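You operate a simulated robot arm through the tools that you are given. There is no shell and no other tool.

The job below is to be done with a simulated robot arm. You get a single attempt, and the scene is never put back.

JOB
Turn the eight-sided plate to its blue mark, lock it again, then drop the purple collar over its peg.
Fine: the lever of the turning plate goes to MOVE first and ends at HOLD; the mark stands at the white pointer; leave the other collars. Where these are worked on the way, their far stop is far enough and under half their travel is too little: lever of the turning plate.

It is judged by the outcome, as a careful person would: the job done as asked, and still so three seconds after it is handed in. It fails if anything else is knocked over, pushed out of place, dropped, spilled or broken.

ROBOT AND FRAMES
A 6-joint arm with a two-finger gripper, fixed in place. Base frame: the origin is at the foot of the arm, x ahead of it, y to its left, z up; the work surface is at about z = 0. Units: cm, rad, N and s.
With the tool pointing down near the work surface it reaches from about 18 to 48 cm from the base axis. Its first joint turns from -1.152 to 1.152 rad. Payload 1.76 kg.
The tool frame sits at the grasp point between the pads (the TCP): z along the fingers, y along the line on which they close. The tips reach 2.9 cm beyond it. Largest opening 8.2 cm; the body of the gripper starts 5.8 cm behind the TCP.
Orientation is that of the tool frame in the base frame, as a unit quaternion [x, y, z, w]. With the fingers straight down and closing along the base's y, the tool's x points along the base's -x, its y along +y and its z along -z.

CONTROLS
- The arm moves only by the tool play_rows. Its argument "plan" is a list of rows, each an object of numbers (a shift or turn left out is 0, a gripper value left out holds the last): "tx", "ty", "tz": the shift along the tool's x, y, z in cm; "wx", "wy", "wz": the turn, a rotation vector about the tool's x, y, z in rad. In form: [{"tx": .., "ty": .., "tz": .., "wx": .., "wy": .., "wz": ..}, ...]. A call has 1 to 20 rows; each row is the pose to reach, as a shift and turn from the pose commanded when the call began, along the tool's axes at that moment. "gripper" is the finger opening in cm, from 0 to 8.2, set as the call begins (left out, the last holds). Rows are played at 5 a second. More than 5 cm and 0.15 rad between two rows, or a gripper value outside its range, and nothing of the call is played. A pose out of reach is approached as far as the arm can. The call stops where the force on the tool passes 40 N (or 10 N more than at its start, if that is more) or the arm is blocked; 0.2 s more then pass. The fingers move at their own pace and stop on an object; they squeeze with about 34 N. The grip force told is the motor's: it shows also when the fingers shut on nothing. Time passes only in rows, and 0.2 s behind the last, so rows that repeat a pose let the fingers close. The reply holds the time, the measured pose of the TCP, the force on the tool along the base axes, the opening and the grip force, in the units named above and with some noise, with the torque about the TCP (base axes, N m) and any sound that the robot's microphone picked up.
- Cameras (640 x 400 px; columns grow to the right, rows downward): "scene" is fixed at [6.42, 33.84, 42.3]; the picture's right is [-0.69, -0.72, 0.00], its down [-0.42, 0.40, -0.82] and it looks along [0.59, -0.56, -0.57] (base axes); focal length 270 px, centre (320, 200). "wrist" rides on the gripper at [7.9, 0.4, -8.9] in the tool frame; the picture's right is [-0.05, 1.00, 0.00], its down [-0.71, -0.04, -0.71] and it looks along [-0.71, -0.04, 0.71] (tool axes); focal length 256 px, centre (320, 200). There is no depth. A picture from a camera that has moved, and an enlarged one, comes with that camera's place and axes in the base frame and with its lens.
- camera(camera): a new picture of that camera. The clock stands still meanwhile.
- zoom(camera, box): a new picture of the part [left, top, right, bottom] of that camera's present view, enlarged. The clock stands still meanwhile.
- close_job(): hands the job in; it is judged then, once.

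Places have to be worked out from the pictures, the camera data and where the tool is seen. Open the gripper and draw the arm clear of the work before you hand the job in, unless the task says otherwise.

The tools are called after "Request:" as a command line: name --argument value ..., lists and objects as JSON in quotes. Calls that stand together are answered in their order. play_rows: Moves the arm, as the interface text tells. Its arguments: {"type":"object","properties":{"plan":{"type":"array","items":{"type":"object","properties":{"tx":{"type":"number"},"ty":{"type":"number"},"tz":{"type":"number"},"wx":{"type":"number"},"wy":{"type":"number"},"wz":{"type":"number"}}}},"gripper":{"type":"number"}},"required":["plan"]} The other tools are called the same way: camera (camera) takes a picture; zoom (camera, box) takes an enlarged picture of a part of a camera's view; close_job () hands the job in.

At the start:

```text
time: 0.0
tool_pos: [30.25, 1.97, 26.69]
ee_rot: [0.0, 1.0, 0.001, 0.0]
wrist_force: [-0.5, 0.6, 0.5]
moment: [0.01, -0.02, 0.01]
grip_width: 8.2
grasp_force: 0.1
```

scene: 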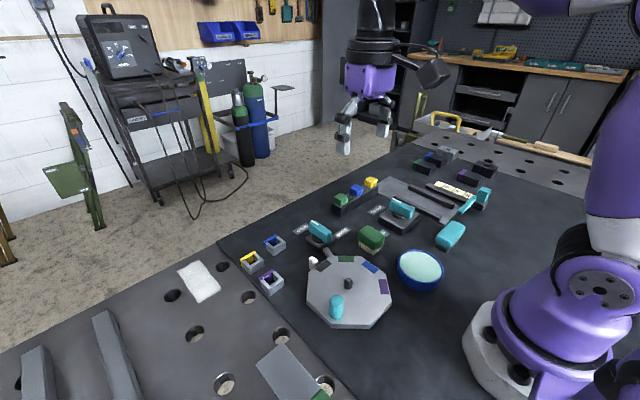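
wrist: 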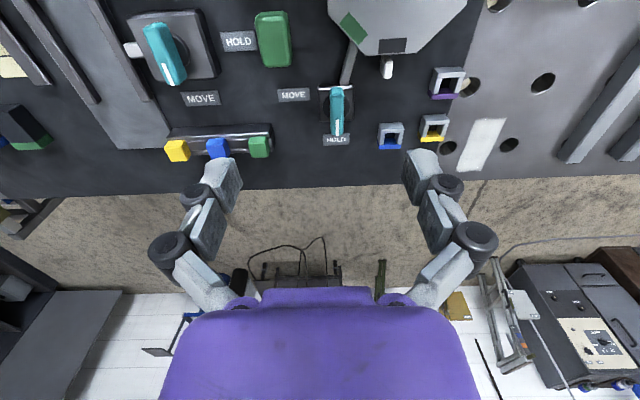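

I start by taking closer looks at the plate, lever and collars.

Request:
zoom --camera "scene" --box '[220, 210, 420, 335]'

Request:
zoom --camera "scene" --box '[300, 130, 500, 255]'

Request:
zoom --camera "wrist" --box '[270, 0, 510, 150]'

```text
3.20 times, centred on (320, 272) of scene
camera zoom: at [6.42, 33.84, 42.3], right [-0.69, -0.72, 0.0], down [-0.42, 0.4, -0.82], along [0.59, -0.56, -0.57], focal length 864 px, centre (320, -32)
```

zoom: 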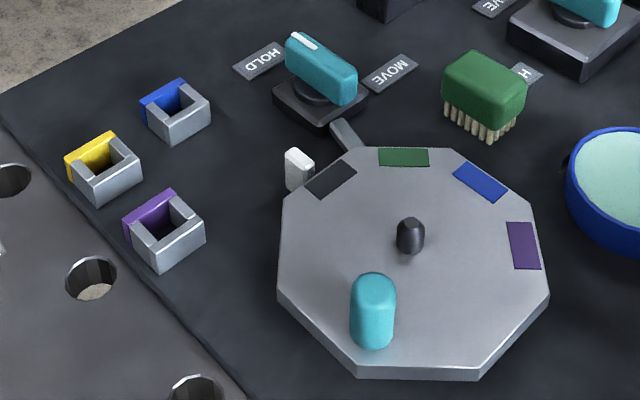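

```text
3.20 times, centred on (400, 192) of scene
camera zoom: at [6.42, 33.84, 42.3], right [-0.69, -0.72, 0.0], down [-0.42, 0.4, -0.82], along [0.59, -0.56, -0.57], focal length 864 px, centre (64, 224)
```

zoom: 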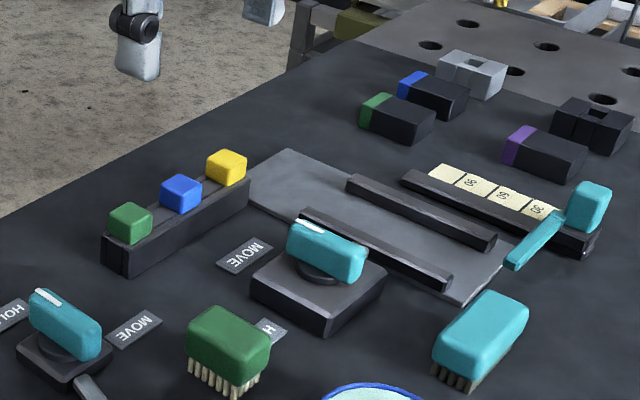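

```text
2.67 times, centred on (390, 75) of wrist
camera zoom: at [22.15, 2.3, 35.65], right [0.05, 1.0, 0.0], down [0.71, -0.04, 0.71], along [0.71, -0.04, -0.71], focal length 683 px, centre (133, 533)
```

zoom: 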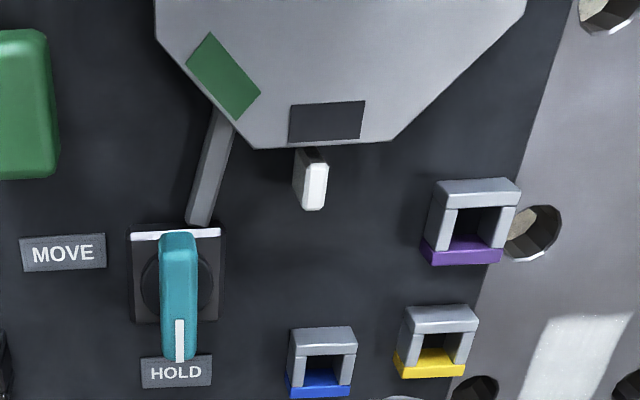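

The collars stand at the left; I still have to find the peg. I look more closely at the far items and collars.

Request:
zoom --camera "scene" --box '[400, 135, 512, 205]'

Request:
zoom --camera "scene" --box '[230, 220, 326, 280]'

Request:
zoom --camera "scene" --box '[296, 240, 408, 335]'

Request:
zoom --camera "wrist" --box '[0, 0, 280, 175]'

Request:
zoom --camera "scene" --box '[0, 240, 340, 400]'

```text
5.71 times, centred on (456, 170) of scene
camera zoom: at [6.42, 33.84, 42.3], right [-0.69, -0.72, 0.0], down [-0.42, 0.4, -0.82], along [0.59, -0.56, -0.57], focal length 1544 px, centre (-457, 371)
```

zoom: 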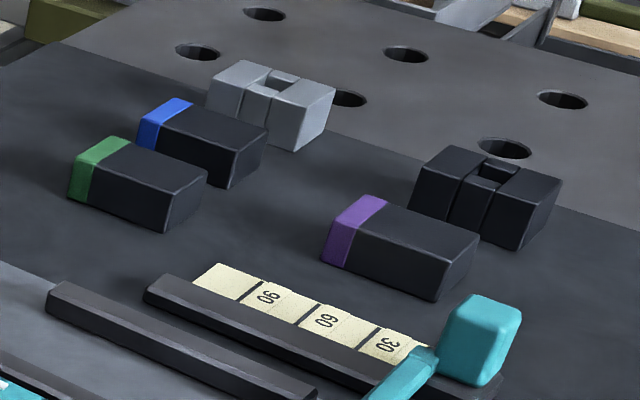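

```text
6.67 times, centred on (278, 250) of scene
camera zoom: at [6.42, 33.84, 42.3], right [-0.69, -0.72, 0.0], down [-0.42, 0.4, -0.82], along [0.59, -0.56, -0.57], focal length 1801 px, centre (600, -133)
```

zoom: 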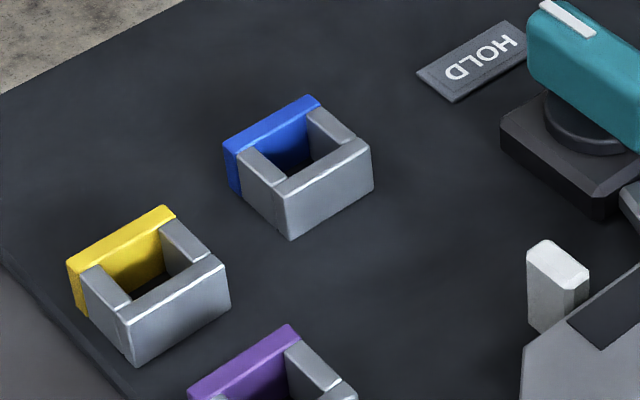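

```text
4.21 times, centred on (352, 288) of scene
camera zoom: at [6.42, 33.84, 42.3], right [-0.69, -0.72, 0.0], down [-0.42, 0.4, -0.82], along [0.59, -0.56, -0.57], focal length 1137 px, centre (185, -168)
```

zoom: 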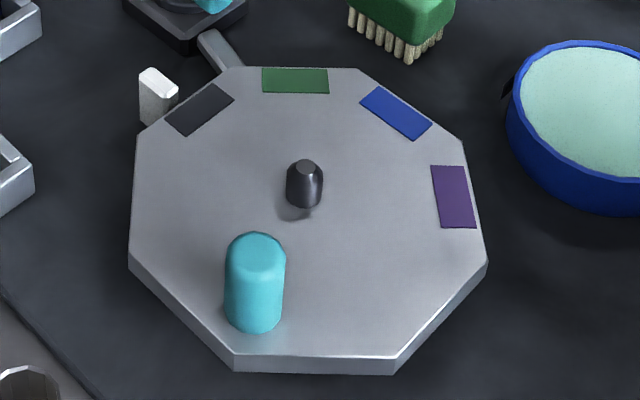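

```text
2.29 times, centred on (140, 88) of wrist
camera zoom: at [22.15, 2.3, 35.65], right [0.05, 1.0, 0.0], down [0.71, -0.04, 0.71], along [0.71, -0.04, -0.71], focal length 585 px, centre (731, 457)
```

zoom: 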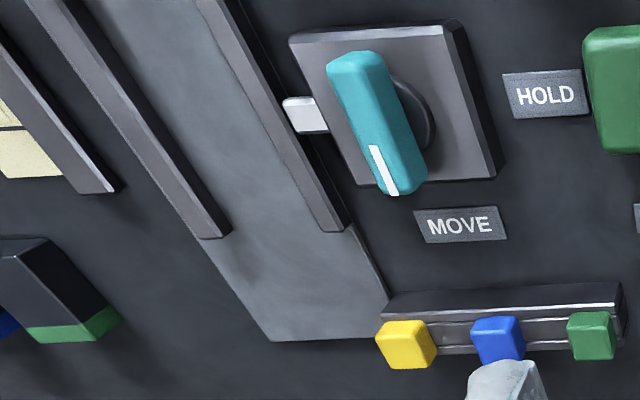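

```text
1.88 times, centred on (170, 320) of scene
camera zoom: at [6.42, 33.84, 42.3], right [-0.69, -0.72, 0.0], down [-0.42, 0.4, -0.82], along [0.59, -0.56, -0.57], focal length 508 px, centre (602, -26)
```

zoom: 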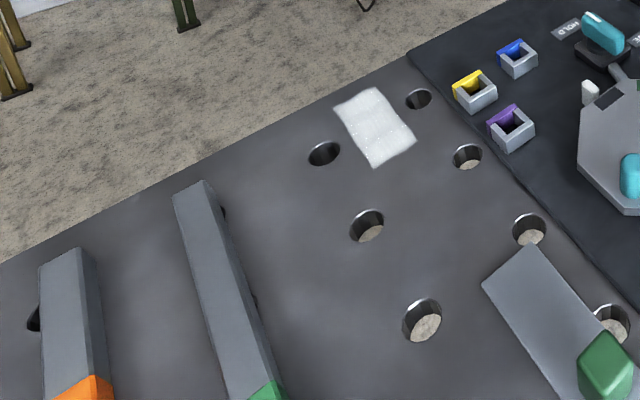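

Black post at the plate's centre (about [24.8, 9.6]) looks like the only peg; the plate's lever is at about [38.2, 3.9] with its white end at HOLD. I move above the lever for a closer look.

Request:
play_rows --plan '[{"tx": -2, "ty": 0.5, "tz": 2.5}, {"tx": -4, "ty": 1, "tz": 5}, {"tx": -6, "ty": 1.5, "tz": 7.5}, {"tx": -7.2, "ty": 1.8, "tz": 10}, {"tx": -7.95, "ty": 1.93, "tz": 12.2}, {"tx": -7.95, "ty": 1.93, "tz": 12.7}]'

Request:
camera --camera "wrist"

Request:
camera --camera "scene"

```text
time: 1.4
tool_pos: [38.03, 3.98, 13.95]
ee_rot: [0.0, 1.0, 0.0, -0.001]
wrist_force: [0.3, -0.2, 0.5]
moment: [-0.01, 0.0, 0.01]
grip_width: 8.18
grasp_force: 0.0
```

```text
taken
camera wrist: at [30.09, 4.25, 22.95], right [0.05, 1.0, 0.0], down [0.71, -0.04, 0.71], along [0.71, -0.04, -0.71], focal length 256 px, centre (320, 200)
```

wrist: 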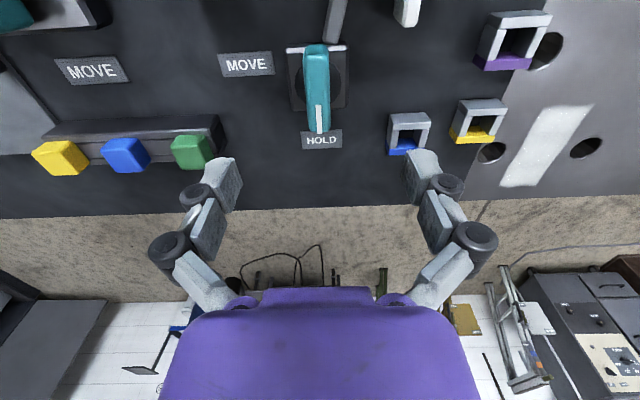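

```text
taken
```

scene: 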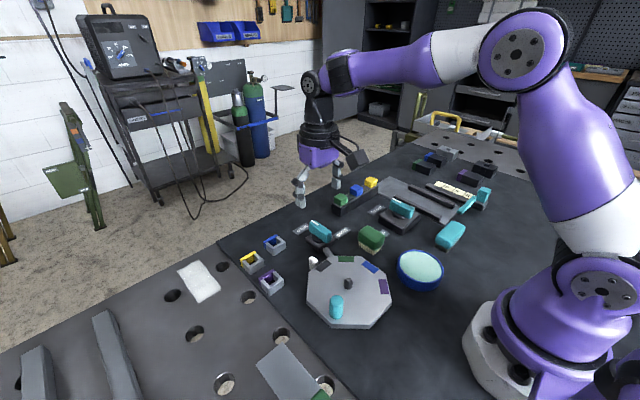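

Zooming on the lever to locate the pivot and bar accurately.

Request:
zoom --camera "wrist" --box '[200, 0, 440, 150]'

Request:
zoom --camera "scene" --box '[280, 200, 376, 260]'

```text
2.67 times, centred on (320, 75) of wrist
camera zoom: at [30.09, 4.25, 22.95], right [0.05, 1.0, 0.0], down [0.71, -0.04, 0.71], along [0.71, -0.04, -0.71], focal length 683 px, centre (320, 533)
```

zoom: 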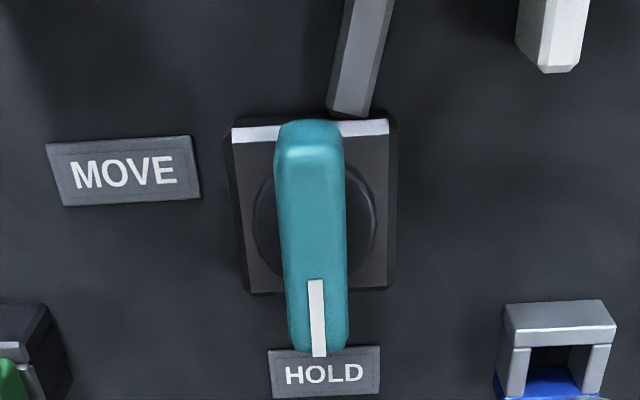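

```text
6.67 times, centred on (328, 230) of scene
camera zoom: at [6.42, 33.84, 42.3], right [-0.69, -0.72, 0.0], down [-0.42, 0.4, -0.82], along [0.59, -0.56, -0.57], focal length 1801 px, centre (267, 0)
```

zoom: 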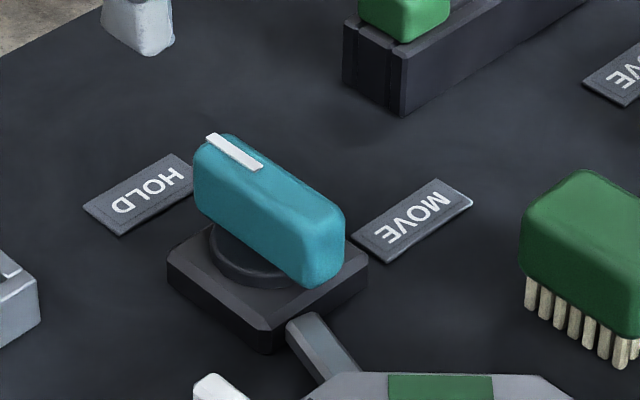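

Lever pivot works out to about [38.0, 3.7], bar along x, roughly z 2.3–4.7, with MOVE about 100° clockwise. I narrow the fingers and descend over the bar.

Request:
play_rows --plan '[{"ty": -0.15, "tz": 1.5}, {"ty": -0.28, "tz": 3}, {"ty": -0.28, "tz": 4.5}, {"ty": -0.28, "tz": 6}, {"ty": -0.28, "tz": 7}, {"ty": -0.28, "tz": 8}, {"ty": -0.28, "tz": 8.6}]' --gripper 4.5

Request:
camera --camera "wrist"

Request:
zoom --camera "scene" --box '[256, 170, 384, 250]'

```text
time: 3.0
tool_pos: [38.02, 3.58, 5.35]
ee_rot: [0.0, 1.0, 0.0, 0.001]
wrist_force: [0.0, -0.6, -0.4]
moment: [0.0, 0.01, 0.0]
grip_width: 4.5
grasp_force: 0.0
```

```text
taken
camera wrist: at [30.08, 3.93, 14.33], right [0.05, 1.0, 0.0], down [0.71, -0.04, 0.71], along [0.71, -0.04, -0.71], focal length 256 px, centre (320, 200)
```

wrist: 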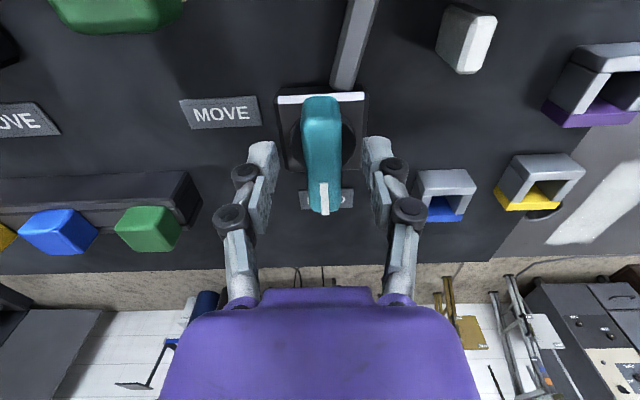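

```text
5.00 times, centred on (320, 210) of scene
camera zoom: at [6.42, 33.84, 42.3], right [-0.69, -0.72, 0.0], down [-0.42, 0.4, -0.82], along [0.59, -0.56, -0.57], focal length 1351 px, centre (320, 150)
```

zoom: 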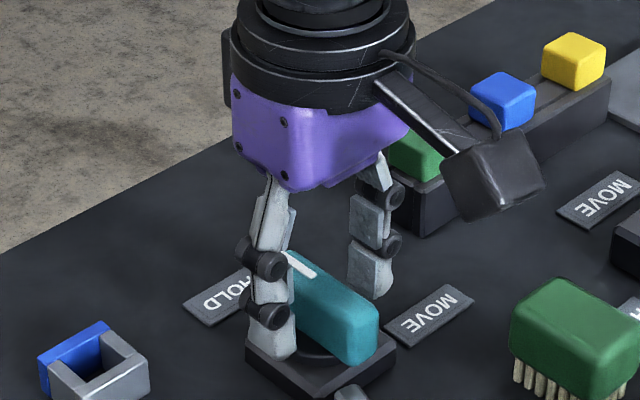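

The bar sits centred between the fingers. I go slightly lower and close on it.

Request:
play_rows --plan '[{"tz": 0.2}, {"tz": 0.2}, {"tz": 0.2}]' --gripper 4.5

Request:
play_rows --plan '[{"tz": 0}, {"tz": 0}, {"tz": 0}]' --gripper 1

```text
time: 3.8
tool_pos: [38.13, 3.67, 5.11]
ee_rot: [0.0, 1.0, 0.0, 0.0]
wrist_force: [0.4, -0.3, 1.1]
moment: [-0.01, 0.0, -0.03]
grip_width: 4.5
grasp_force: 0.1
```

```text
time: 4.6
tool_pos: [38.01, 3.89, 5.3]
ee_rot: [-0.003, 1.0, 0.001, 0.001]
wrist_force: [-3.1, 29.7, 8.1]
moment: [0.72, -0.03, -0.17]
grip_width: 1.76
grasp_force: 36.3
```

Gripped (1.76 cm), but with a 30 N sideways load, so the bar lies slightly more +y. I shift the commanded pose to relieve it.

Request:
play_rows --plan '[{"ty": 0.1}, {"ty": 0.2}, {"ty": 0.25}, {"ty": 0.25}]'

```text
time: 5.6
tool_pos: [38.08, 3.77, 5.2]
ee_rot: [0.001, 1.0, -0.001, -0.001]
wrist_force: [-11.1, 3.6, 23.7]
moment: [0.12, 0.3, -0.01]
grip_width: 1.77
grasp_force: 36.1
```

The sideways load is gone, but about 24 N now pushes up; I ease up slightly before turning.

Request:
play_rows --plan '[{"tz": -0.1}, {"tz": -0.15, "tx": 0.05}, {"tz": -0.15, "tx": 0.05}]'

```text
time: 6.4
tool_pos: [38.05, 3.78, 5.23]
ee_rot: [0.002, 1.0, -0.001, 0.0]
wrist_force: [15.2, -5.5, -26.4]
moment: [-0.15, -0.42, 0.03]
grip_width: 1.78
grasp_force: 36.4
```

Quite stiff; I go halfway back to balance.

Request:
play_rows --plan '[{"tz": 0.07, "tx": -0.02, "ty": -0.03}, {"tz": 0.07, "tx": -0.02, "ty": -0.03}]'

```text
time: 7.0
tool_pos: [38.07, 3.77, 5.2]
ee_rot: [0.001, 1.0, 0.0, 0.0]
wrist_force: [10.0, -10.2, -20.6]
moment: [-0.3, -0.85, 0.05]
grip_width: 1.79
grasp_force: 36.0
```

Loads remain from friction; I release and regrip at this centred spot to clear them.

Request:
play_rows --plan '[{"tz": -0.05}, {"tz": -0.05}, {"tz": -0.05}]' --gripper 2.8

Request:
play_rows --plan '[{"tz": 0}, {"tz": 0}, {"tz": 0}]' --gripper 1.4

```text
time: 7.8
tool_pos: [38.02, 3.79, 5.35]
ee_rot: [0.0, 1.0, 0.0, 0.0]
wrist_force: [-0.2, 0.0, -0.1]
moment: [0.02, 0.0, -0.02]
grip_width: 2.82
grasp_force: 0.2
```

```text
time: 8.6
tool_pos: [38.04, 3.85, 5.44]
ee_rot: [0.001, 1.0, -0.001, 0.0]
wrist_force: [-0.9, -10.3, 3.4]
moment: [-0.3, 0.11, -0.02]
grip_width: 1.76
grasp_force: 35.8
```

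Loads are small now. I start turning clockwise (toward MOVE) in small steps.

Request:
play_rows --plan '[{"wz": 0.08}, {"wz": 0.16}, {"wz": 0.24}, {"wz": 0.32}, {"wz": 0.4}]'

```text
time: 9.8
tool_pos: [38.05, 3.76, 5.36]
ee_rot: [0.203, 0.979, -0.001, 0.0]
wrist_force: [-2.4, -28.6, 3.5]
moment: [-0.99, -0.68, 0.05]
grip_width: 1.79
grasp_force: 36.2
```

Turning well (0.41 rad), with about 29 N toward −y; I correct the centre while turning on.

Request:
play_rows --plan '[{"tx": -0.08, "ty": -0.18}, {"tx": -0.08, "ty": -0.18, "wz": 0.08}, {"tx": -0.08, "ty": -0.18, "wz": 0.16}, {"tx": -0.08, "ty": -0.18, "wz": 0.24}, {"tx": -0.08, "ty": -0.18, "wz": 0.32}]'

```text
time: 11.0
tool_pos: [38.06, 3.87, 5.23]
ee_rot: [0.351, 0.936, 0.001, 0.0]
wrist_force: [2.5, 9.8, -5.1]
moment: [0.19, -0.23, 0.01]
grip_width: 1.78
grasp_force: 35.8
```

At 0.72 rad with small loads; continuing.

Request:
play_rows --plan '[{"wz": 0.08}, {"wz": 0.16}, {"wz": 0.24}, {"wz": 0.32}, {"wz": 0.4}]'

Request:
play_rows --plan '[{"wz": 0.08}, {"wz": 0.16}, {"wz": 0.24}, {"wz": 0.32}]'

```text
time: 12.2
tool_pos: [38.06, 3.74, 5.37]
ee_rot: [0.53, 0.848, 0.0, -0.001]
wrist_force: [-6.2, 28.9, 1.1]
moment: [0.38, 0.04, -0.01]
grip_width: 1.77
grasp_force: 35.8
```

```text
time: 13.2
tool_pos: [38.03, 3.61, 5.26]
ee_rot: [0.659, 0.752, 0.001, -0.001]
wrist_force: [-13.1, 24.9, 1.2]
moment: [1.02, 0.46, -0.07]
grip_width: 1.78
grasp_force: 36.0
```

At 1.44 rad; continuing toward the MOVE stop with a small +y relief.

Request:
play_rows --plan '[{"tx": 0.15}, {"tx": 0.15, "wz": 0.06}, {"tx": 0.15, "wz": 0.12}, {"tx": 0.15, "wz": 0.18}, {"tx": 0.15, "wz": 0.24}]'

Request:
zoom --camera "scene" --box '[256, 190, 384, 270]'

Request:
camera --camera "wrist"

```text
time: 14.4
tool_pos: [38.0, 3.75, 5.37]
ee_rot: [0.746, 0.666, -0.001, 0.0]
wrist_force: [-11.9, -10.4, 1.8]
moment: [-0.37, 0.34, 0.95]
grip_width: 1.94
grasp_force: 36.3
```

```text
5.00 times, centred on (320, 230) of scene
camera zoom: at [6.42, 33.84, 42.3], right [-0.69, -0.72, 0.0], down [-0.42, 0.4, -0.82], along [0.59, -0.56, -0.57], focal length 1351 px, centre (320, 50)
```

zoom: 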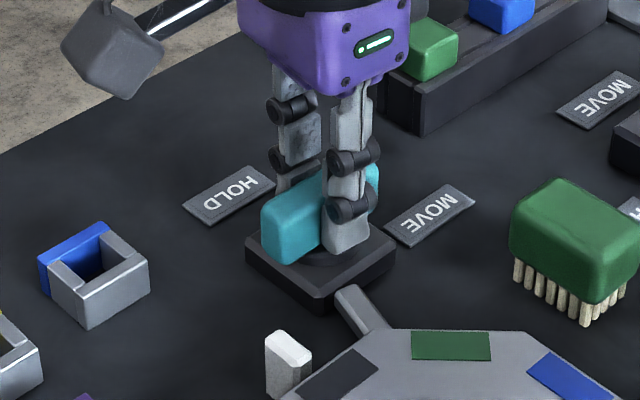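

```text
taken
camera wrist: at [39.28, 11.45, 14.26], right [0.99, -0.17, 0.0], down [-0.12, -0.7, 0.71], along [-0.12, -0.7, -0.71], focal length 256 px, centre (320, 200)
```

wrist: 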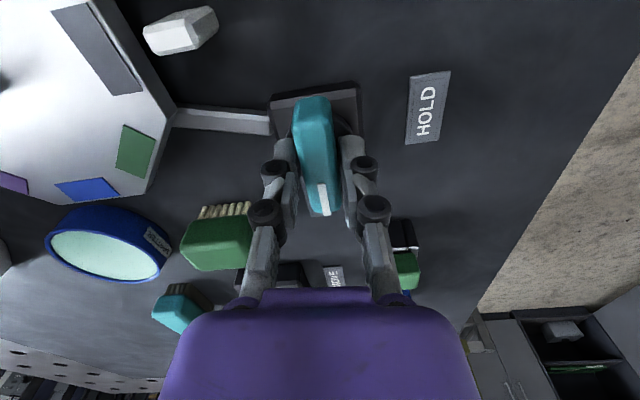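

Torque of 0.95 N·m and the widened grip show that the lever is at its stop, pointing at MOVE. I relax the twist and release.

Request:
play_rows --plan '[{"wz": -0.06}, {"wz": -0.1}]'

Request:
play_rows --plan '[{"tz": 0}, {"tz": 0}, {"tz": -2}, {"tz": -4}, {"tz": -6}, {"tz": -8}]' --gripper 4.5

Request:
camera --camera "wrist"

Request:
zoom --camera "scene" --box '[256, 190, 384, 270]'

```text
time: 15.0
tool_pos: [38.04, 3.75, 5.28]
ee_rot: [0.711, 0.703, -0.001, -0.001]
wrist_force: [-14.4, -4.7, 2.8]
moment: [-0.44, 0.35, 0.15]
grip_width: 1.78
grasp_force: 35.8
```

```text
time: 16.4
tool_pos: [38.05, 3.81, 13.27]
ee_rot: [0.711, 0.704, 0.0, 0.0]
wrist_force: [0.4, -0.2, 0.2]
moment: [0.01, 0.01, 0.0]
grip_width: 4.51
grasp_force: 0.2
```

```text
taken
camera wrist: at [38.48, 11.59, 22.27], right [1.0, -0.06, 0.0], down [-0.04, -0.71, 0.71], along [-0.04, -0.71, -0.71], focal length 256 px, centre (320, 200)
```

wrist: 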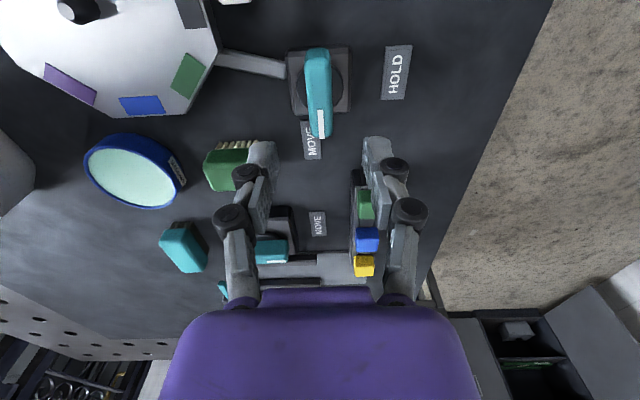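

```text
5.00 times, centred on (320, 230) of scene
camera zoom: at [6.42, 33.84, 42.3], right [-0.69, -0.72, 0.0], down [-0.42, 0.4, -0.82], along [0.59, -0.56, -0.57], focal length 1351 px, centre (320, 50)
```

zoom: 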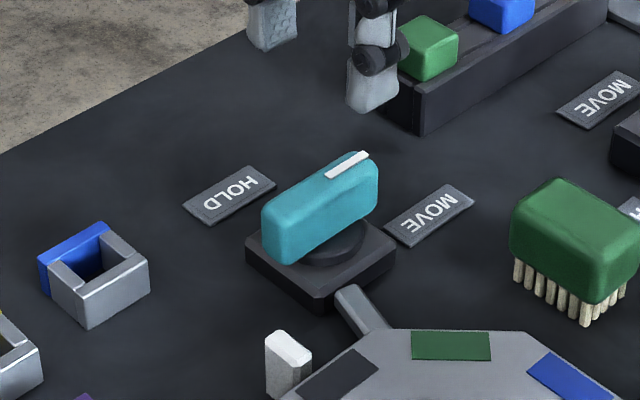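

The lever stays at MOVE. Next I move over the plate's teal handle (about [23, 14.5]) to get a good look at it.

Request:
play_rows --plan '[{"tx": 1, "ty": -1.5}, {"tx": 2.5, "ty": -3.7}, {"tx": 4, "ty": -6}, {"tx": 5.5, "ty": -8.3}, {"tx": 7, "ty": -10.5}, {"tx": 8.5, "ty": -12.8}, {"tx": 10, "ty": -14.7}, {"tx": 10, "ty": -14.7}]'

Request:
camera --camera "wrist"

Request:
camera --camera "scene"

```text
time: 18.2
tool_pos: [23.35, 14.04, 13.3]
ee_rot: [0.711, 0.703, 0.0, -0.001]
wrist_force: [1.1, 0.2, -0.5]
moment: [-0.01, 0.02, 0.0]
grip_width: 4.52
grasp_force: 0.1
```

```text
taken
camera wrist: at [23.85, 21.8, 22.19], right [1.0, -0.06, 0.0], down [-0.04, -0.71, 0.71], along [-0.04, -0.71, -0.71], focal length 256 px, centre (320, 200)
```

wrist: 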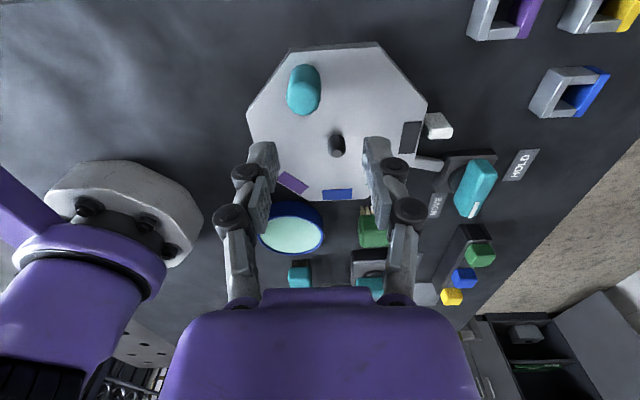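

```text
taken
```

scene: 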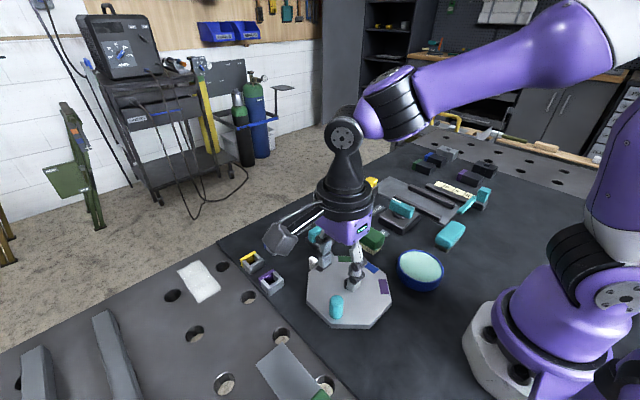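

Request:
zoom --camera "wrist" --box '[220, 30, 460, 210]'

```text
2.22 times, centred on (340, 120) of wrist
camera zoom: at [23.85, 21.8, 22.19], right [1.0, -0.06, 0.0], down [-0.04, -0.71, 0.71], along [-0.04, -0.71, -0.71], focal length 569 px, centre (276, 378)
```

zoom: 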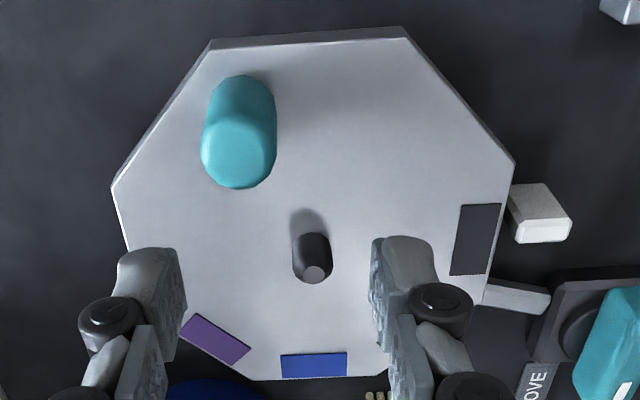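

The handle is a round post; I judge it at about [22.3, 14.55], the plate centre about [24.65, 9.25] (radius ≈5.8). I line up above the handle before lowering around it.

Request:
play_rows --plan '[{"tx": 0.26, "ty": -0.54, "tz": 1}, {"tx": 0.52, "ty": -1.08, "tz": 2.2}, {"tx": 0.52, "ty": -1.08, "tz": 3.4}, {"tx": 0.52, "ty": -1.08, "tz": 4.2}, {"tx": 0.52, "ty": -1.08, "tz": 4.2}]'

Request:
zoom --camera "wrist" --box '[200, 60, 440, 210]'

Request:
zoom --camera "scene" --box '[288, 235, 400, 335]'

```text
time: 19.4
tool_pos: [22.37, 14.36, 9.15]
ee_rot: [0.711, 0.703, 0.0, -0.001]
wrist_force: [0.0, 0.3, 0.9]
moment: [0.01, 0.0, 0.02]
grip_width: 4.48
grasp_force: 0.2
```

```text
2.67 times, centred on (320, 135) of wrist
camera zoom: at [22.78, 22.25, 18.07], right [1.0, -0.06, 0.0], down [-0.04, -0.71, 0.71], along [-0.04, -0.71, -0.71], focal length 683 px, centre (320, 373)
```

zoom: 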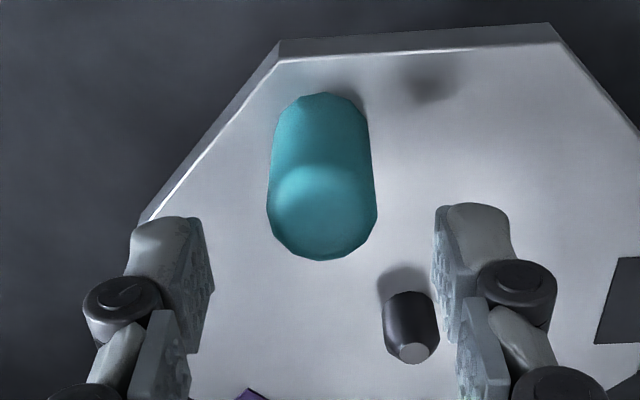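

```text
4.00 times, centred on (344, 285) of scene
camera zoom: at [6.42, 33.84, 42.3], right [-0.69, -0.72, 0.0], down [-0.42, 0.4, -0.82], along [0.59, -0.56, -0.57], focal length 1080 px, centre (224, -140)
```

zoom: 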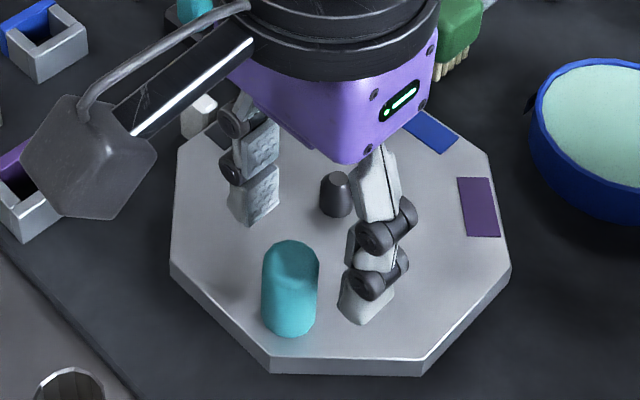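

The handle top is at about [22.35, 14.2], right between the fingers. I lower around it and close.

Request:
play_rows --plan '[{"tx": -0.05, "tz": 1}, {"tx": -0.1, "tz": 2}, {"tx": -0.1, "tz": 3}, {"tx": -0.1, "tz": 3.5}, {"tx": -0.1, "tz": 3.8}, {"tx": -0.1, "tz": 3.8}]'

Request:
play_rows --plan '[{"tz": 0}, {"tz": 0}, {"tz": 0}]' --gripper 1.5

Request:
zoom --camera "scene" --box '[288, 235, 400, 335]'

```text
time: 20.4
tool_pos: [22.57, 14.47, 6.12]
ee_rot: [0.71, 0.705, 0.001, 0.0]
wrist_force: [-27.6, -14.1, 112.9]
moment: [-0.56, 2.1, 0.03]
grip_width: 3.63
grasp_force: 36.1
stopped in row 5: the force on the tool passed its limit at 66 N (the readings are from after the stop); the commanded pose is now the measured one
```

```text
time: 20.8
tool_pos: [22.41, 14.46, 6.16]
ee_rot: [0.71, 0.705, 0.002, -0.001]
wrist_force: [-18.2, -2.6, 58.2]
moment: [-0.06, 0.74, -0.09]
grip_width: 2.11
grasp_force: 36.2
stopped in row 1: the force on the tool passed its limit at 130 N (the readings are from after the stop); the commanded pose is now the measured one
```

```text
4.00 times, centred on (344, 285) of scene
camera zoom: at [6.41, 33.83, 42.31], right [-0.69, -0.72, 0.0], down [-0.42, 0.4, -0.82], along [0.59, -0.56, -0.57], focal length 1080 px, centre (224, -140)
```

zoom: 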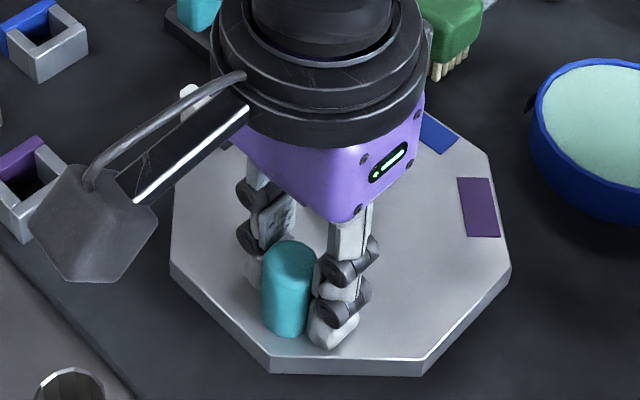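

The fingertips met the plate at TCP z≈6.1, so the plate top is at about z = 3.2. With that height the handle is at [22.4, 15.0] and the centre at [24.5, 10.15]. I open, lift a bit, recentre and regrip.

Request:
play_rows --plan '[{"tz": 0}, {"tz": -0.4}, {"tz": -0.5, "tx": 0.3}, {"tz": -0.5, "tx": 0.5}, {"tz": -0.5, "tx": 0.5}]' --gripper 4.2

Request:
zoom --camera "wrist" --box '[200, 60, 440, 210]'

```text
time: 22.0
tool_pos: [22.47, 15.07, 6.71]
ee_rot: [0.71, 0.704, 0.002, 0.0]
wrist_force: [-0.4, -0.2, 0.4]
moment: [0.03, -0.01, -0.04]
grip_width: 4.21
grasp_force: 0.1
```

```text
2.67 times, centred on (320, 135) of wrist
camera zoom: at [22.87, 22.77, 15.57], right [1.0, -0.06, 0.0], down [-0.05, -0.71, 0.71], along [-0.04, -0.7, -0.71], focal length 683 px, centre (320, 373)
```

zoom: 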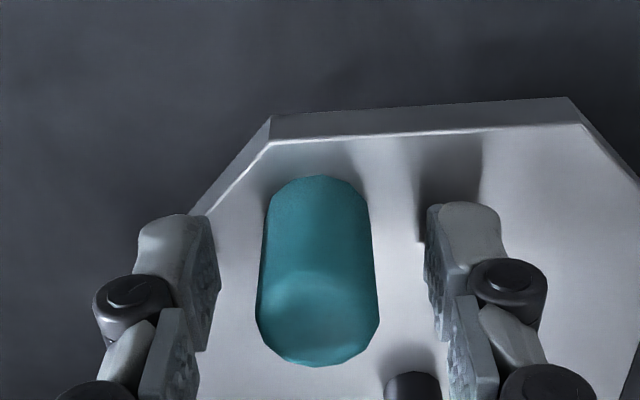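

Handle centred between the pads. I close on it.

Request:
play_rows --plan '[{"tz": 0}, {"tz": 0}, {"tz": 0}]' --gripper 1.5

```text
time: 22.8
tool_pos: [22.54, 14.98, 6.66]
ee_rot: [0.71, 0.704, 0.001, -0.001]
wrist_force: [-6.8, 2.7, 9.8]
moment: [-0.04, 0.18, -0.18]
grip_width: 2.14
grasp_force: 36.0
```

Gripped with little load. I start swinging the handle counter-clockwise about the plate centre, 10° first to check that it turns freely.

Request:
play_rows --plan '[{"tx": -0.1, "ty": -0.21, "wz": -0.027}, {"tx": -0.193, "ty": -0.415, "wz": -0.054}, {"tx": -0.305, "ty": -0.615, "wz": -0.08}, {"tx": -0.421, "ty": -0.812, "wz": -0.108}]'

Request:
zoom --camera "scene" --box '[288, 235, 400, 335]'

```text
time: 23.8
tool_pos: [21.57, 14.45, 6.54]
ee_rot: [0.671, 0.741, 0.001, 0.0]
wrist_force: [2.3, 5.2, -9.1]
moment: [0.44, -0.08, 0.2]
grip_width: 2.17
grasp_force: 35.6
```

```text
4.00 times, centred on (344, 285) of scene
camera zoom: at [6.42, 33.84, 42.3], right [-0.69, -0.72, 0.0], down [-0.42, 0.4, -0.82], along [0.59, -0.56, -0.57], focal length 1080 px, centre (224, -140)
```

zoom: 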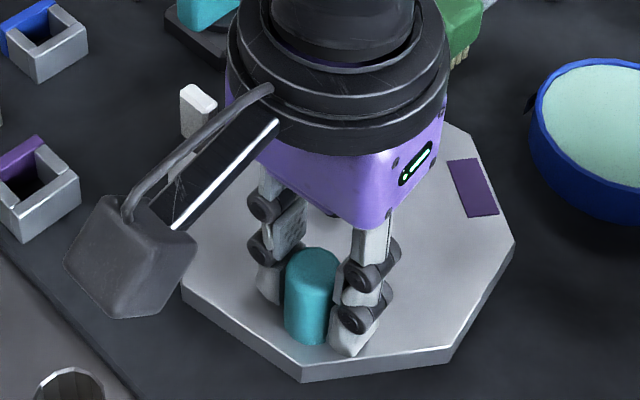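

The plate turns freely with low forces. I continue the arc by about 40°.

Request:
play_rows --plan '[{"tx": -0.232, "ty": -0.393, "wz": -0.054}, {"tx": -0.497, "ty": -0.764, "wz": -0.108}, {"tx": -0.793, "ty": -1.111, "wz": -0.162}, {"tx": -1.118, "ty": -1.43, "wz": -0.216}, {"tx": -1.47, "ty": -1.721, "wz": -0.27}, {"tx": -1.846, "ty": -1.978, "wz": -0.324}, {"tx": -2.243, "ty": -2.204, "wz": -0.378}, {"tx": -2.658, "ty": -2.391, "wz": -0.432}]'

Request:
camera --camera "scene"

```text
time: 25.6
tool_pos: [19.45, 11.69, 6.51]
ee_rot: [0.495, 0.869, 0.001, 0.0]
wrist_force: [-1.7, 6.4, 18.2]
moment: [0.06, 0.02, 0.17]
grip_width: 2.15
grasp_force: 36.3
```

```text
taken
```

scene: 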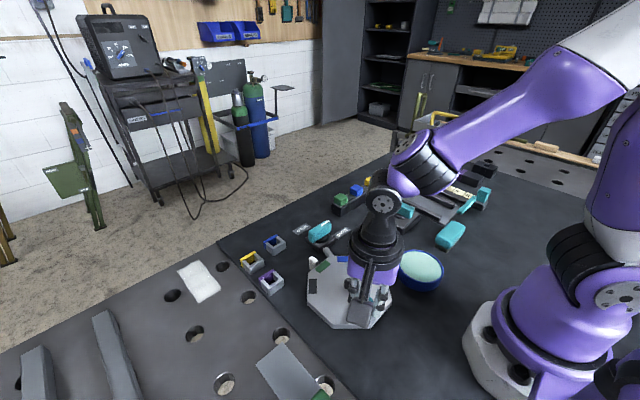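

At about φ = 163°, halfway along. I continue roughly 35° more, then check against the pointer.

Request:
play_rows --plan '[{"tx": -0.325, "ty": -0.326, "wz": -0.05}, {"tx": -0.677, "ty": -0.622, "wz": -0.1}, {"tx": -1.054, "ty": -0.889, "wz": -0.15}, {"tx": -1.452, "ty": -1.119, "wz": -0.2}, {"tx": -1.868, "ty": -1.315, "wz": -0.25}, {"tx": -2.302, "ty": -1.473, "wz": -0.3}, {"tx": -2.746, "ty": -1.593, "wz": -0.35}]'

Request:
zoom --camera "scene" --box '[288, 235, 400, 335]'

Request:
camera --camera "wrist"

```text
time: 27.2
tool_pos: [19.59, 8.39, 6.53]
ee_rot: [0.338, 0.941, -0.001, 0.001]
wrist_force: [-2.9, 4.4, -3.7]
moment: [0.2, 0.14, 0.25]
grip_width: 2.16
grasp_force: 35.9
```

```text
4.00 times, centred on (344, 285) of scene
camera zoom: at [6.42, 33.84, 42.3], right [-0.69, -0.72, 0.0], down [-0.42, 0.4, -0.82], along [0.59, -0.56, -0.57], focal length 1080 px, centre (224, -140)
```

zoom: 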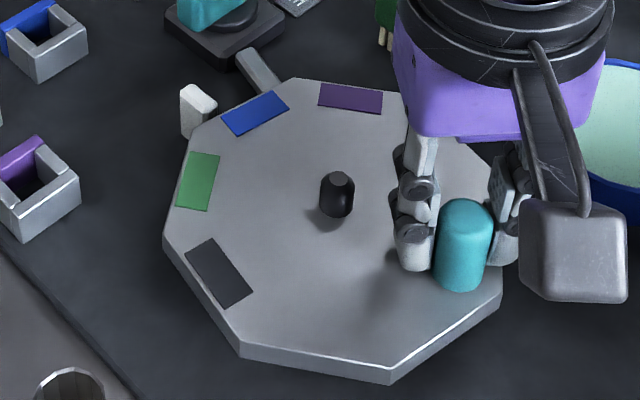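

```text
taken
camera wrist: at [13.62, 13.67, 15.52], right [0.68, 0.74, 0.0], down [0.52, -0.48, 0.71], along [0.52, -0.48, -0.71], focal length 256 px, centre (320, 200)
```

wrist: 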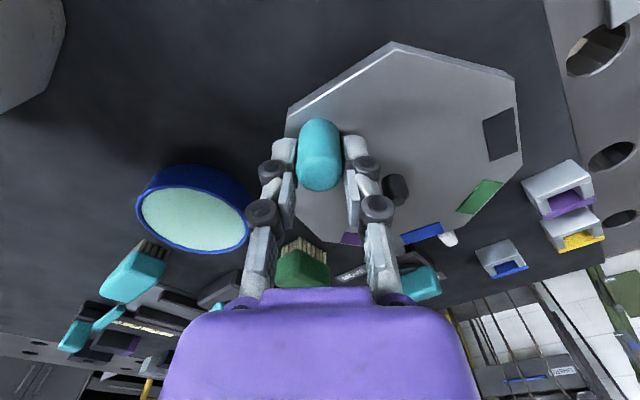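

Blue is nearly there: projecting onto the plate, it sits about 10° short of where the black mark stood at the pointer. I turn about 9° more.

Request:
play_rows --plan '[{"tx": -0.17, "ty": -0.1, "wz": -0.025}, {"tx": -0.349, "ty": -0.196, "wz": -0.05}, {"tx": -0.53, "ty": -0.28, "wz": -0.075}, {"tx": -0.712, "ty": -0.361, "wz": -0.1}, {"tx": -0.712, "ty": -0.361, "wz": -0.1}]'

Request:
zoom --camera "scene" --box '[272, 235, 432, 335]'

Request:
zoom --camera "scene" --box '[296, 245, 376, 295]'

```text
time: 28.4
tool_pos: [19.82, 7.66, 6.6]
ee_rot: [0.29, 0.957, 0.0, -0.001]
wrist_force: [-15.1, -5.9, 14.9]
moment: [0.02, 0.68, 0.19]
grip_width: 2.16
grasp_force: 35.7
```

```text
4.00 times, centred on (352, 285) of scene
camera zoom: at [6.42, 33.84, 42.3], right [-0.69, -0.72, 0.0], down [-0.42, 0.4, -0.82], along [0.59, -0.56, -0.57], focal length 1080 px, centre (192, -140)
```

zoom: 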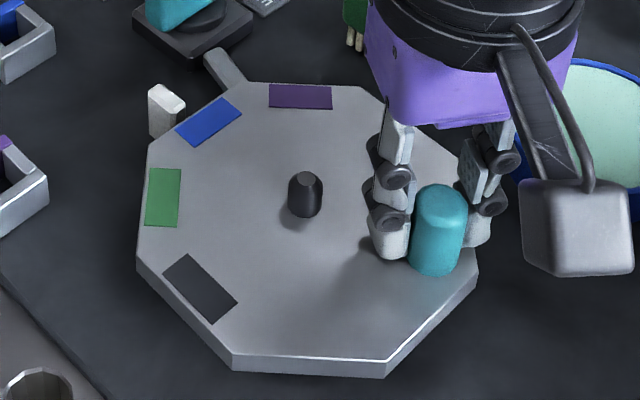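

```text
8.00 times, centred on (336, 270) of scene
camera zoom: at [6.42, 33.84, 42.3], right [-0.69, -0.72, 0.0], down [-0.42, 0.4, -0.82], along [0.59, -0.56, -0.57], focal length 2161 px, centre (192, -360)
```

zoom: 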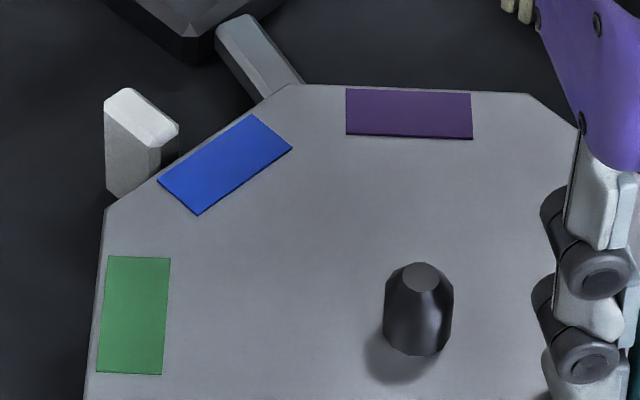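

Blue's centre and edges project to roughly 3° short of the pointer line (pointer along y≈10.05). I turn about 3° more.

Request:
play_rows --plan '[{"tx": -0.118, "ty": -0.068, "wz": -0.02}, {"tx": -0.236, "ty": -0.137, "wz": -0.04}, {"tx": -0.236, "ty": -0.137, "wz": -0.04}, {"tx": -0.236, "ty": -0.137, "wz": -0.04}]'

Request:
zoom --camera "scene" --box '[296, 245, 376, 295]'

Request:
zoom --camera "scene" --box '[272, 235, 432, 335]'

```text
time: 29.4
tool_pos: [19.86, 7.46, 6.55]
ee_rot: [0.272, 0.962, 0.001, -0.001]
wrist_force: [-19.7, -7.0, 17.0]
moment: [-0.22, 0.54, 0.09]
grip_width: 2.13
grasp_force: 36.1
```

```text
8.00 times, centred on (336, 270) of scene
camera zoom: at [6.42, 33.84, 42.3], right [-0.69, -0.72, 0.0], down [-0.42, 0.4, -0.82], along [0.59, -0.56, -0.57], focal length 2161 px, centre (192, -360)
```

zoom: 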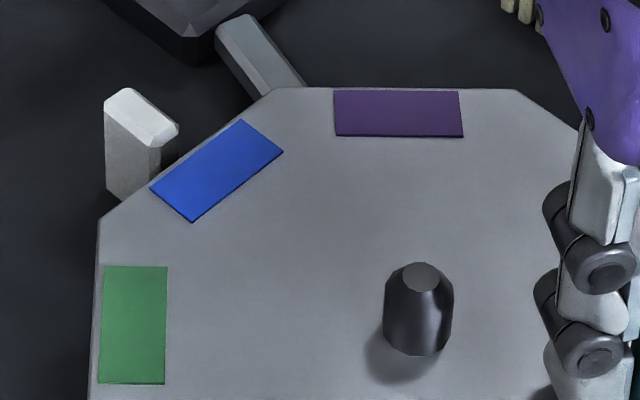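

```text
4.00 times, centred on (352, 285) of scene
camera zoom: at [6.42, 33.84, 42.3], right [-0.69, -0.72, 0.0], down [-0.42, 0.4, -0.82], along [0.59, -0.56, -0.57], focal length 1080 px, centre (192, -140)
```

zoom: 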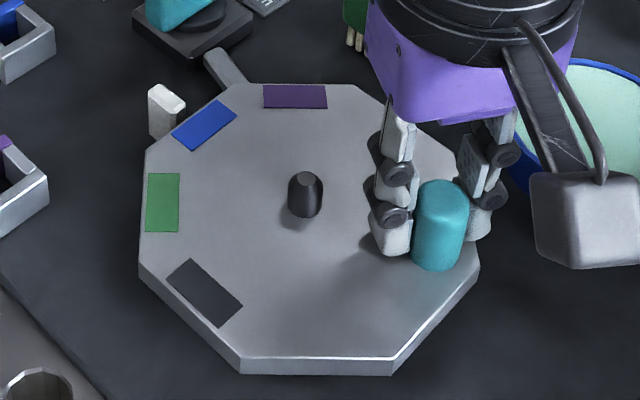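

Blue now stands at the pointer within about 1°. I release the handle, rise, and check again.

Request:
play_rows --plan '[{"tz": 0}, {"tz": 0}, {"tz": -1}, {"tz": -3}, {"tz": -5}, {"tz": -7}, {"tz": -8}]' --gripper 4.2

Request:
zoom --camera "scene" --box '[296, 245, 376, 295]'

Request:
camera --camera "wrist"

```text
time: 31.0
tool_pos: [19.98, 7.51, 14.51]
ee_rot: [0.271, 0.963, 0.001, 0.0]
wrist_force: [0.8, -0.2, 0.5]
moment: [-0.02, 0.0, -0.01]
grip_width: 4.22
grasp_force: 0.0
```

```text
8.00 times, centred on (336, 270) of scene
camera zoom: at [6.42, 33.84, 42.3], right [-0.69, -0.72, 0.0], down [-0.42, 0.4, -0.82], along [0.59, -0.56, -0.57], focal length 2161 px, centre (192, -360)
```

zoom: 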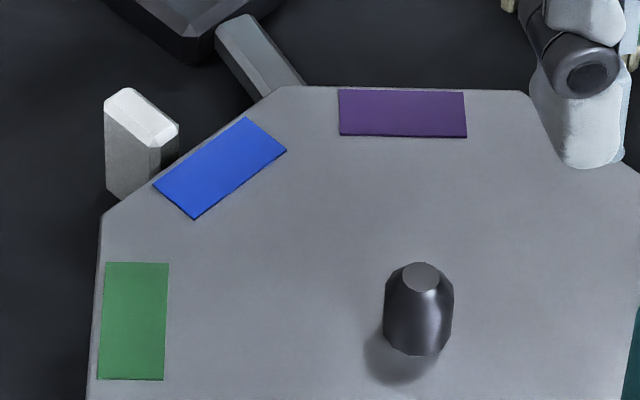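

```text
taken
camera wrist: at [13.36, 11.88, 23.53], right [0.57, 0.82, 0.0], down [0.58, -0.4, 0.71], along [0.58, -0.4, -0.71], focal length 256 px, centre (320, 200)
```

wrist: 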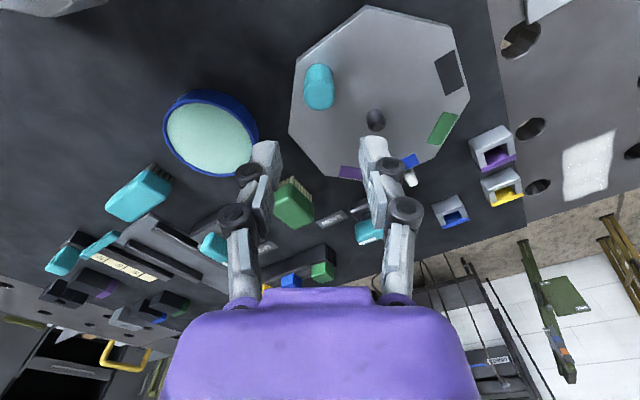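

On release it sprang back by about 1°. To measure precisely I go to a view straight along the pointer line from above.

Request:
play_rows --plan '[{"tx": -0.78, "ty": 0.97, "tz": -1.6, "wz": -0.09}, {"tx": -1.56, "ty": 1.93, "tz": -3.2, "wz": -0.18}, {"tx": -2.35, "ty": 2.9, "tz": -4.75, "wz": -0.275}, {"tx": -3.13, "ty": 3.86, "tz": -6.3, "wz": -0.366}, {"tx": -3.9, "ty": 4.8, "tz": -7.9, "wz": -0.457}, {"tx": -4.69, "ty": 5.79, "tz": -9.5, "wz": -0.549}, {"tx": -4.69, "ty": 5.79, "tz": -9.5, "wz": -0.549}]'

Request:
zoom --camera "wrist" --box '[240, 0, 400, 130]'

Request:
camera --camera "wrist"

```text
time: 32.6
tool_pos: [27.08, 9.99, 23.97]
ee_rot: [-0.001, 1.0, 0.001, 0.001]
wrist_force: [0.7, 0.0, -0.8]
moment: [0.01, 0.02, 0.02]
grip_width: 4.2
grasp_force: 0.1
```

```text
3.08 times, centred on (320, 65) of wrist
camera zoom: at [19.0, 10.24, 32.97], right [0.05, 1.0, 0.0], down [0.71, -0.04, 0.71], along [0.71, -0.04, -0.71], focal length 788 px, centre (320, 615)
```

zoom: 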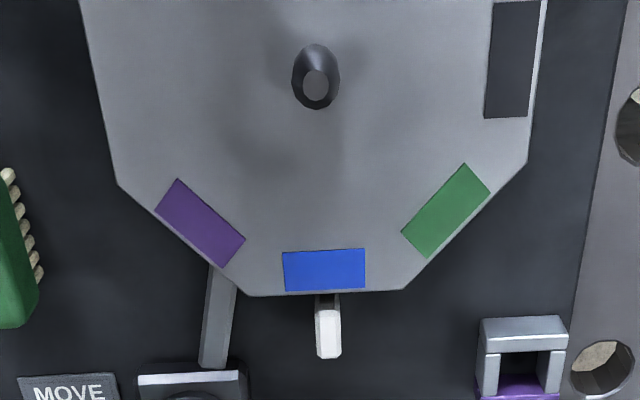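

```text
taken
camera wrist: at [19.0, 10.24, 32.97], right [0.05, 1.0, 0.0], down [0.71, -0.04, 0.71], along [0.71, -0.04, -0.71], focal length 256 px, centre (320, 200)
```

wrist: 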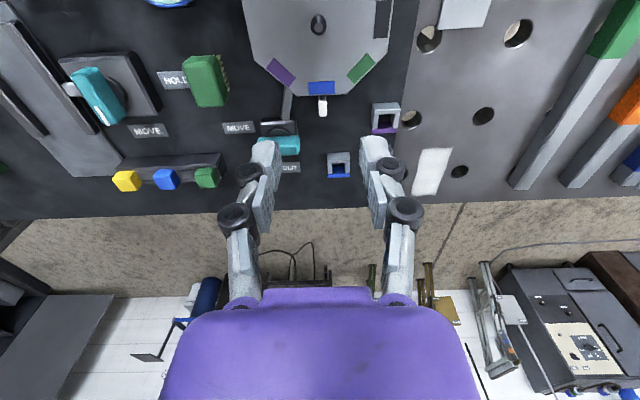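

From this view the peg, the blue mark and the pointer all line up at y≈9.83 (within about 0.5°). Now I go back to the lever, turning the gripper to match its MOVE position.

Request:
play_rows --plan '[{"tx": -0.91, "ty": -0.52, "tz": 0.83, "wz": 0.131}, {"tx": -1.83, "ty": -1.03, "tz": 1.67, "wz": 0.262}, {"tx": -2.74, "ty": -1.55, "tz": 2.5, "wz": 0.393}, {"tx": -3.66, "ty": -2.07, "tz": 3.33, "wz": 0.524}, {"tx": -4.57, "ty": -2.58, "tz": 4.17, "wz": 0.655}, {"tx": -5.49, "ty": -3.1, "tz": 5, "wz": 0.786}, {"tx": -6.4, "ty": -3.62, "tz": 5.83, "wz": 0.917}, {"tx": -7.31, "ty": -4.13, "tz": 6.67, "wz": 1.048}, {"tx": -8.23, "ty": -4.65, "tz": 7.5, "wz": 1.179}, {"tx": -9.14, "ty": -5.17, "tz": 8.33, "wz": 1.31}, {"tx": -10.06, "ty": -5.68, "tz": 9.17, "wz": 1.441}, {"tx": -10.97, "ty": -6.2, "tz": 10, "wz": 1.575}, {"tx": -10.97, "ty": -6.2, "tz": 10, "wz": 1.575}]' --gripper 4.5

Request:
zoom --camera "wrist" --box '[200, 20, 440, 170]'

```text
time: 35.4
tool_pos: [37.99, 3.77, 13.99]
ee_rot: [0.71, 0.704, 0.001, 0.001]
wrist_force: [-0.4, -0.4, 0.5]
moment: [0.04, 0.0, -0.01]
grip_width: 4.51
grasp_force: 0.1
```

```text
2.67 times, centred on (320, 95) of wrist
camera zoom: at [38.4, 11.5, 23.08], right [1.0, -0.06, 0.0], down [-0.04, -0.71, 0.71], along [-0.04, -0.7, -0.71], focal length 683 px, centre (320, 480)
```

zoom: 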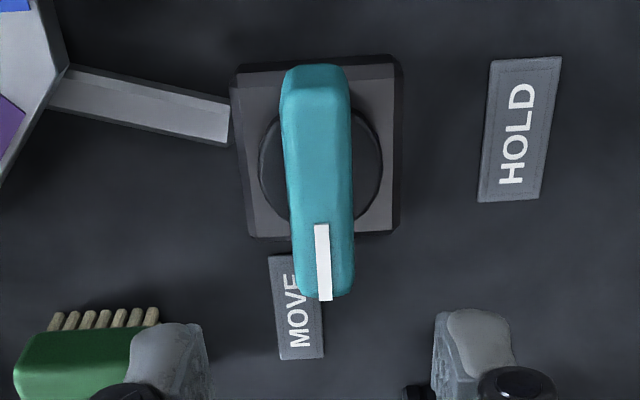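

The bar is well lined up with the gripper. I descend onto the lever.

Request:
play_rows --plan '[{"tz": 1.5}, {"tz": 3}, {"tz": 4.5}, {"tz": 6}, {"tz": 7.3}, {"tz": 8.2}, {"tz": 8.65}, {"tz": 8.65}]'

Request:
zoom --camera "wrist" --box '[200, 60, 440, 210]'

```text
time: 37.2
tool_pos: [37.86, 3.77, 5.48]
ee_rot: [0.709, 0.705, 0.001, 0.0]
wrist_force: [0.3, -0.6, 0.1]
moment: [-0.01, 0.01, 0.03]
grip_width: 4.49
grasp_force: 0.1
```

```text
2.67 times, centred on (320, 135) of wrist
camera zoom: at [38.33, 11.55, 14.36], right [1.0, -0.06, 0.0], down [-0.04, -0.71, 0.71], along [-0.04, -0.7, -0.71], focal length 683 px, centre (320, 373)
```

zoom: 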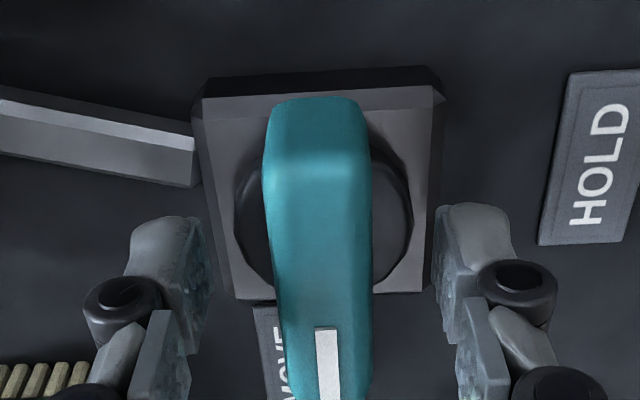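

Centred; closing on the bar.

Request:
play_rows --plan '[{"tz": 0.1}, {"tz": 0.1}, {"tz": 0.1}, {"tz": 0.1}]' --gripper 1.4

```text
time: 38.2
tool_pos: [38.01, 3.79, 5.24]
ee_rot: [0.709, 0.705, 0.003, 0.0]
wrist_force: [-0.4, -3.0, 15.3]
moment: [-0.02, -0.02, 0.15]
grip_width: 1.78
grasp_force: 35.6
```

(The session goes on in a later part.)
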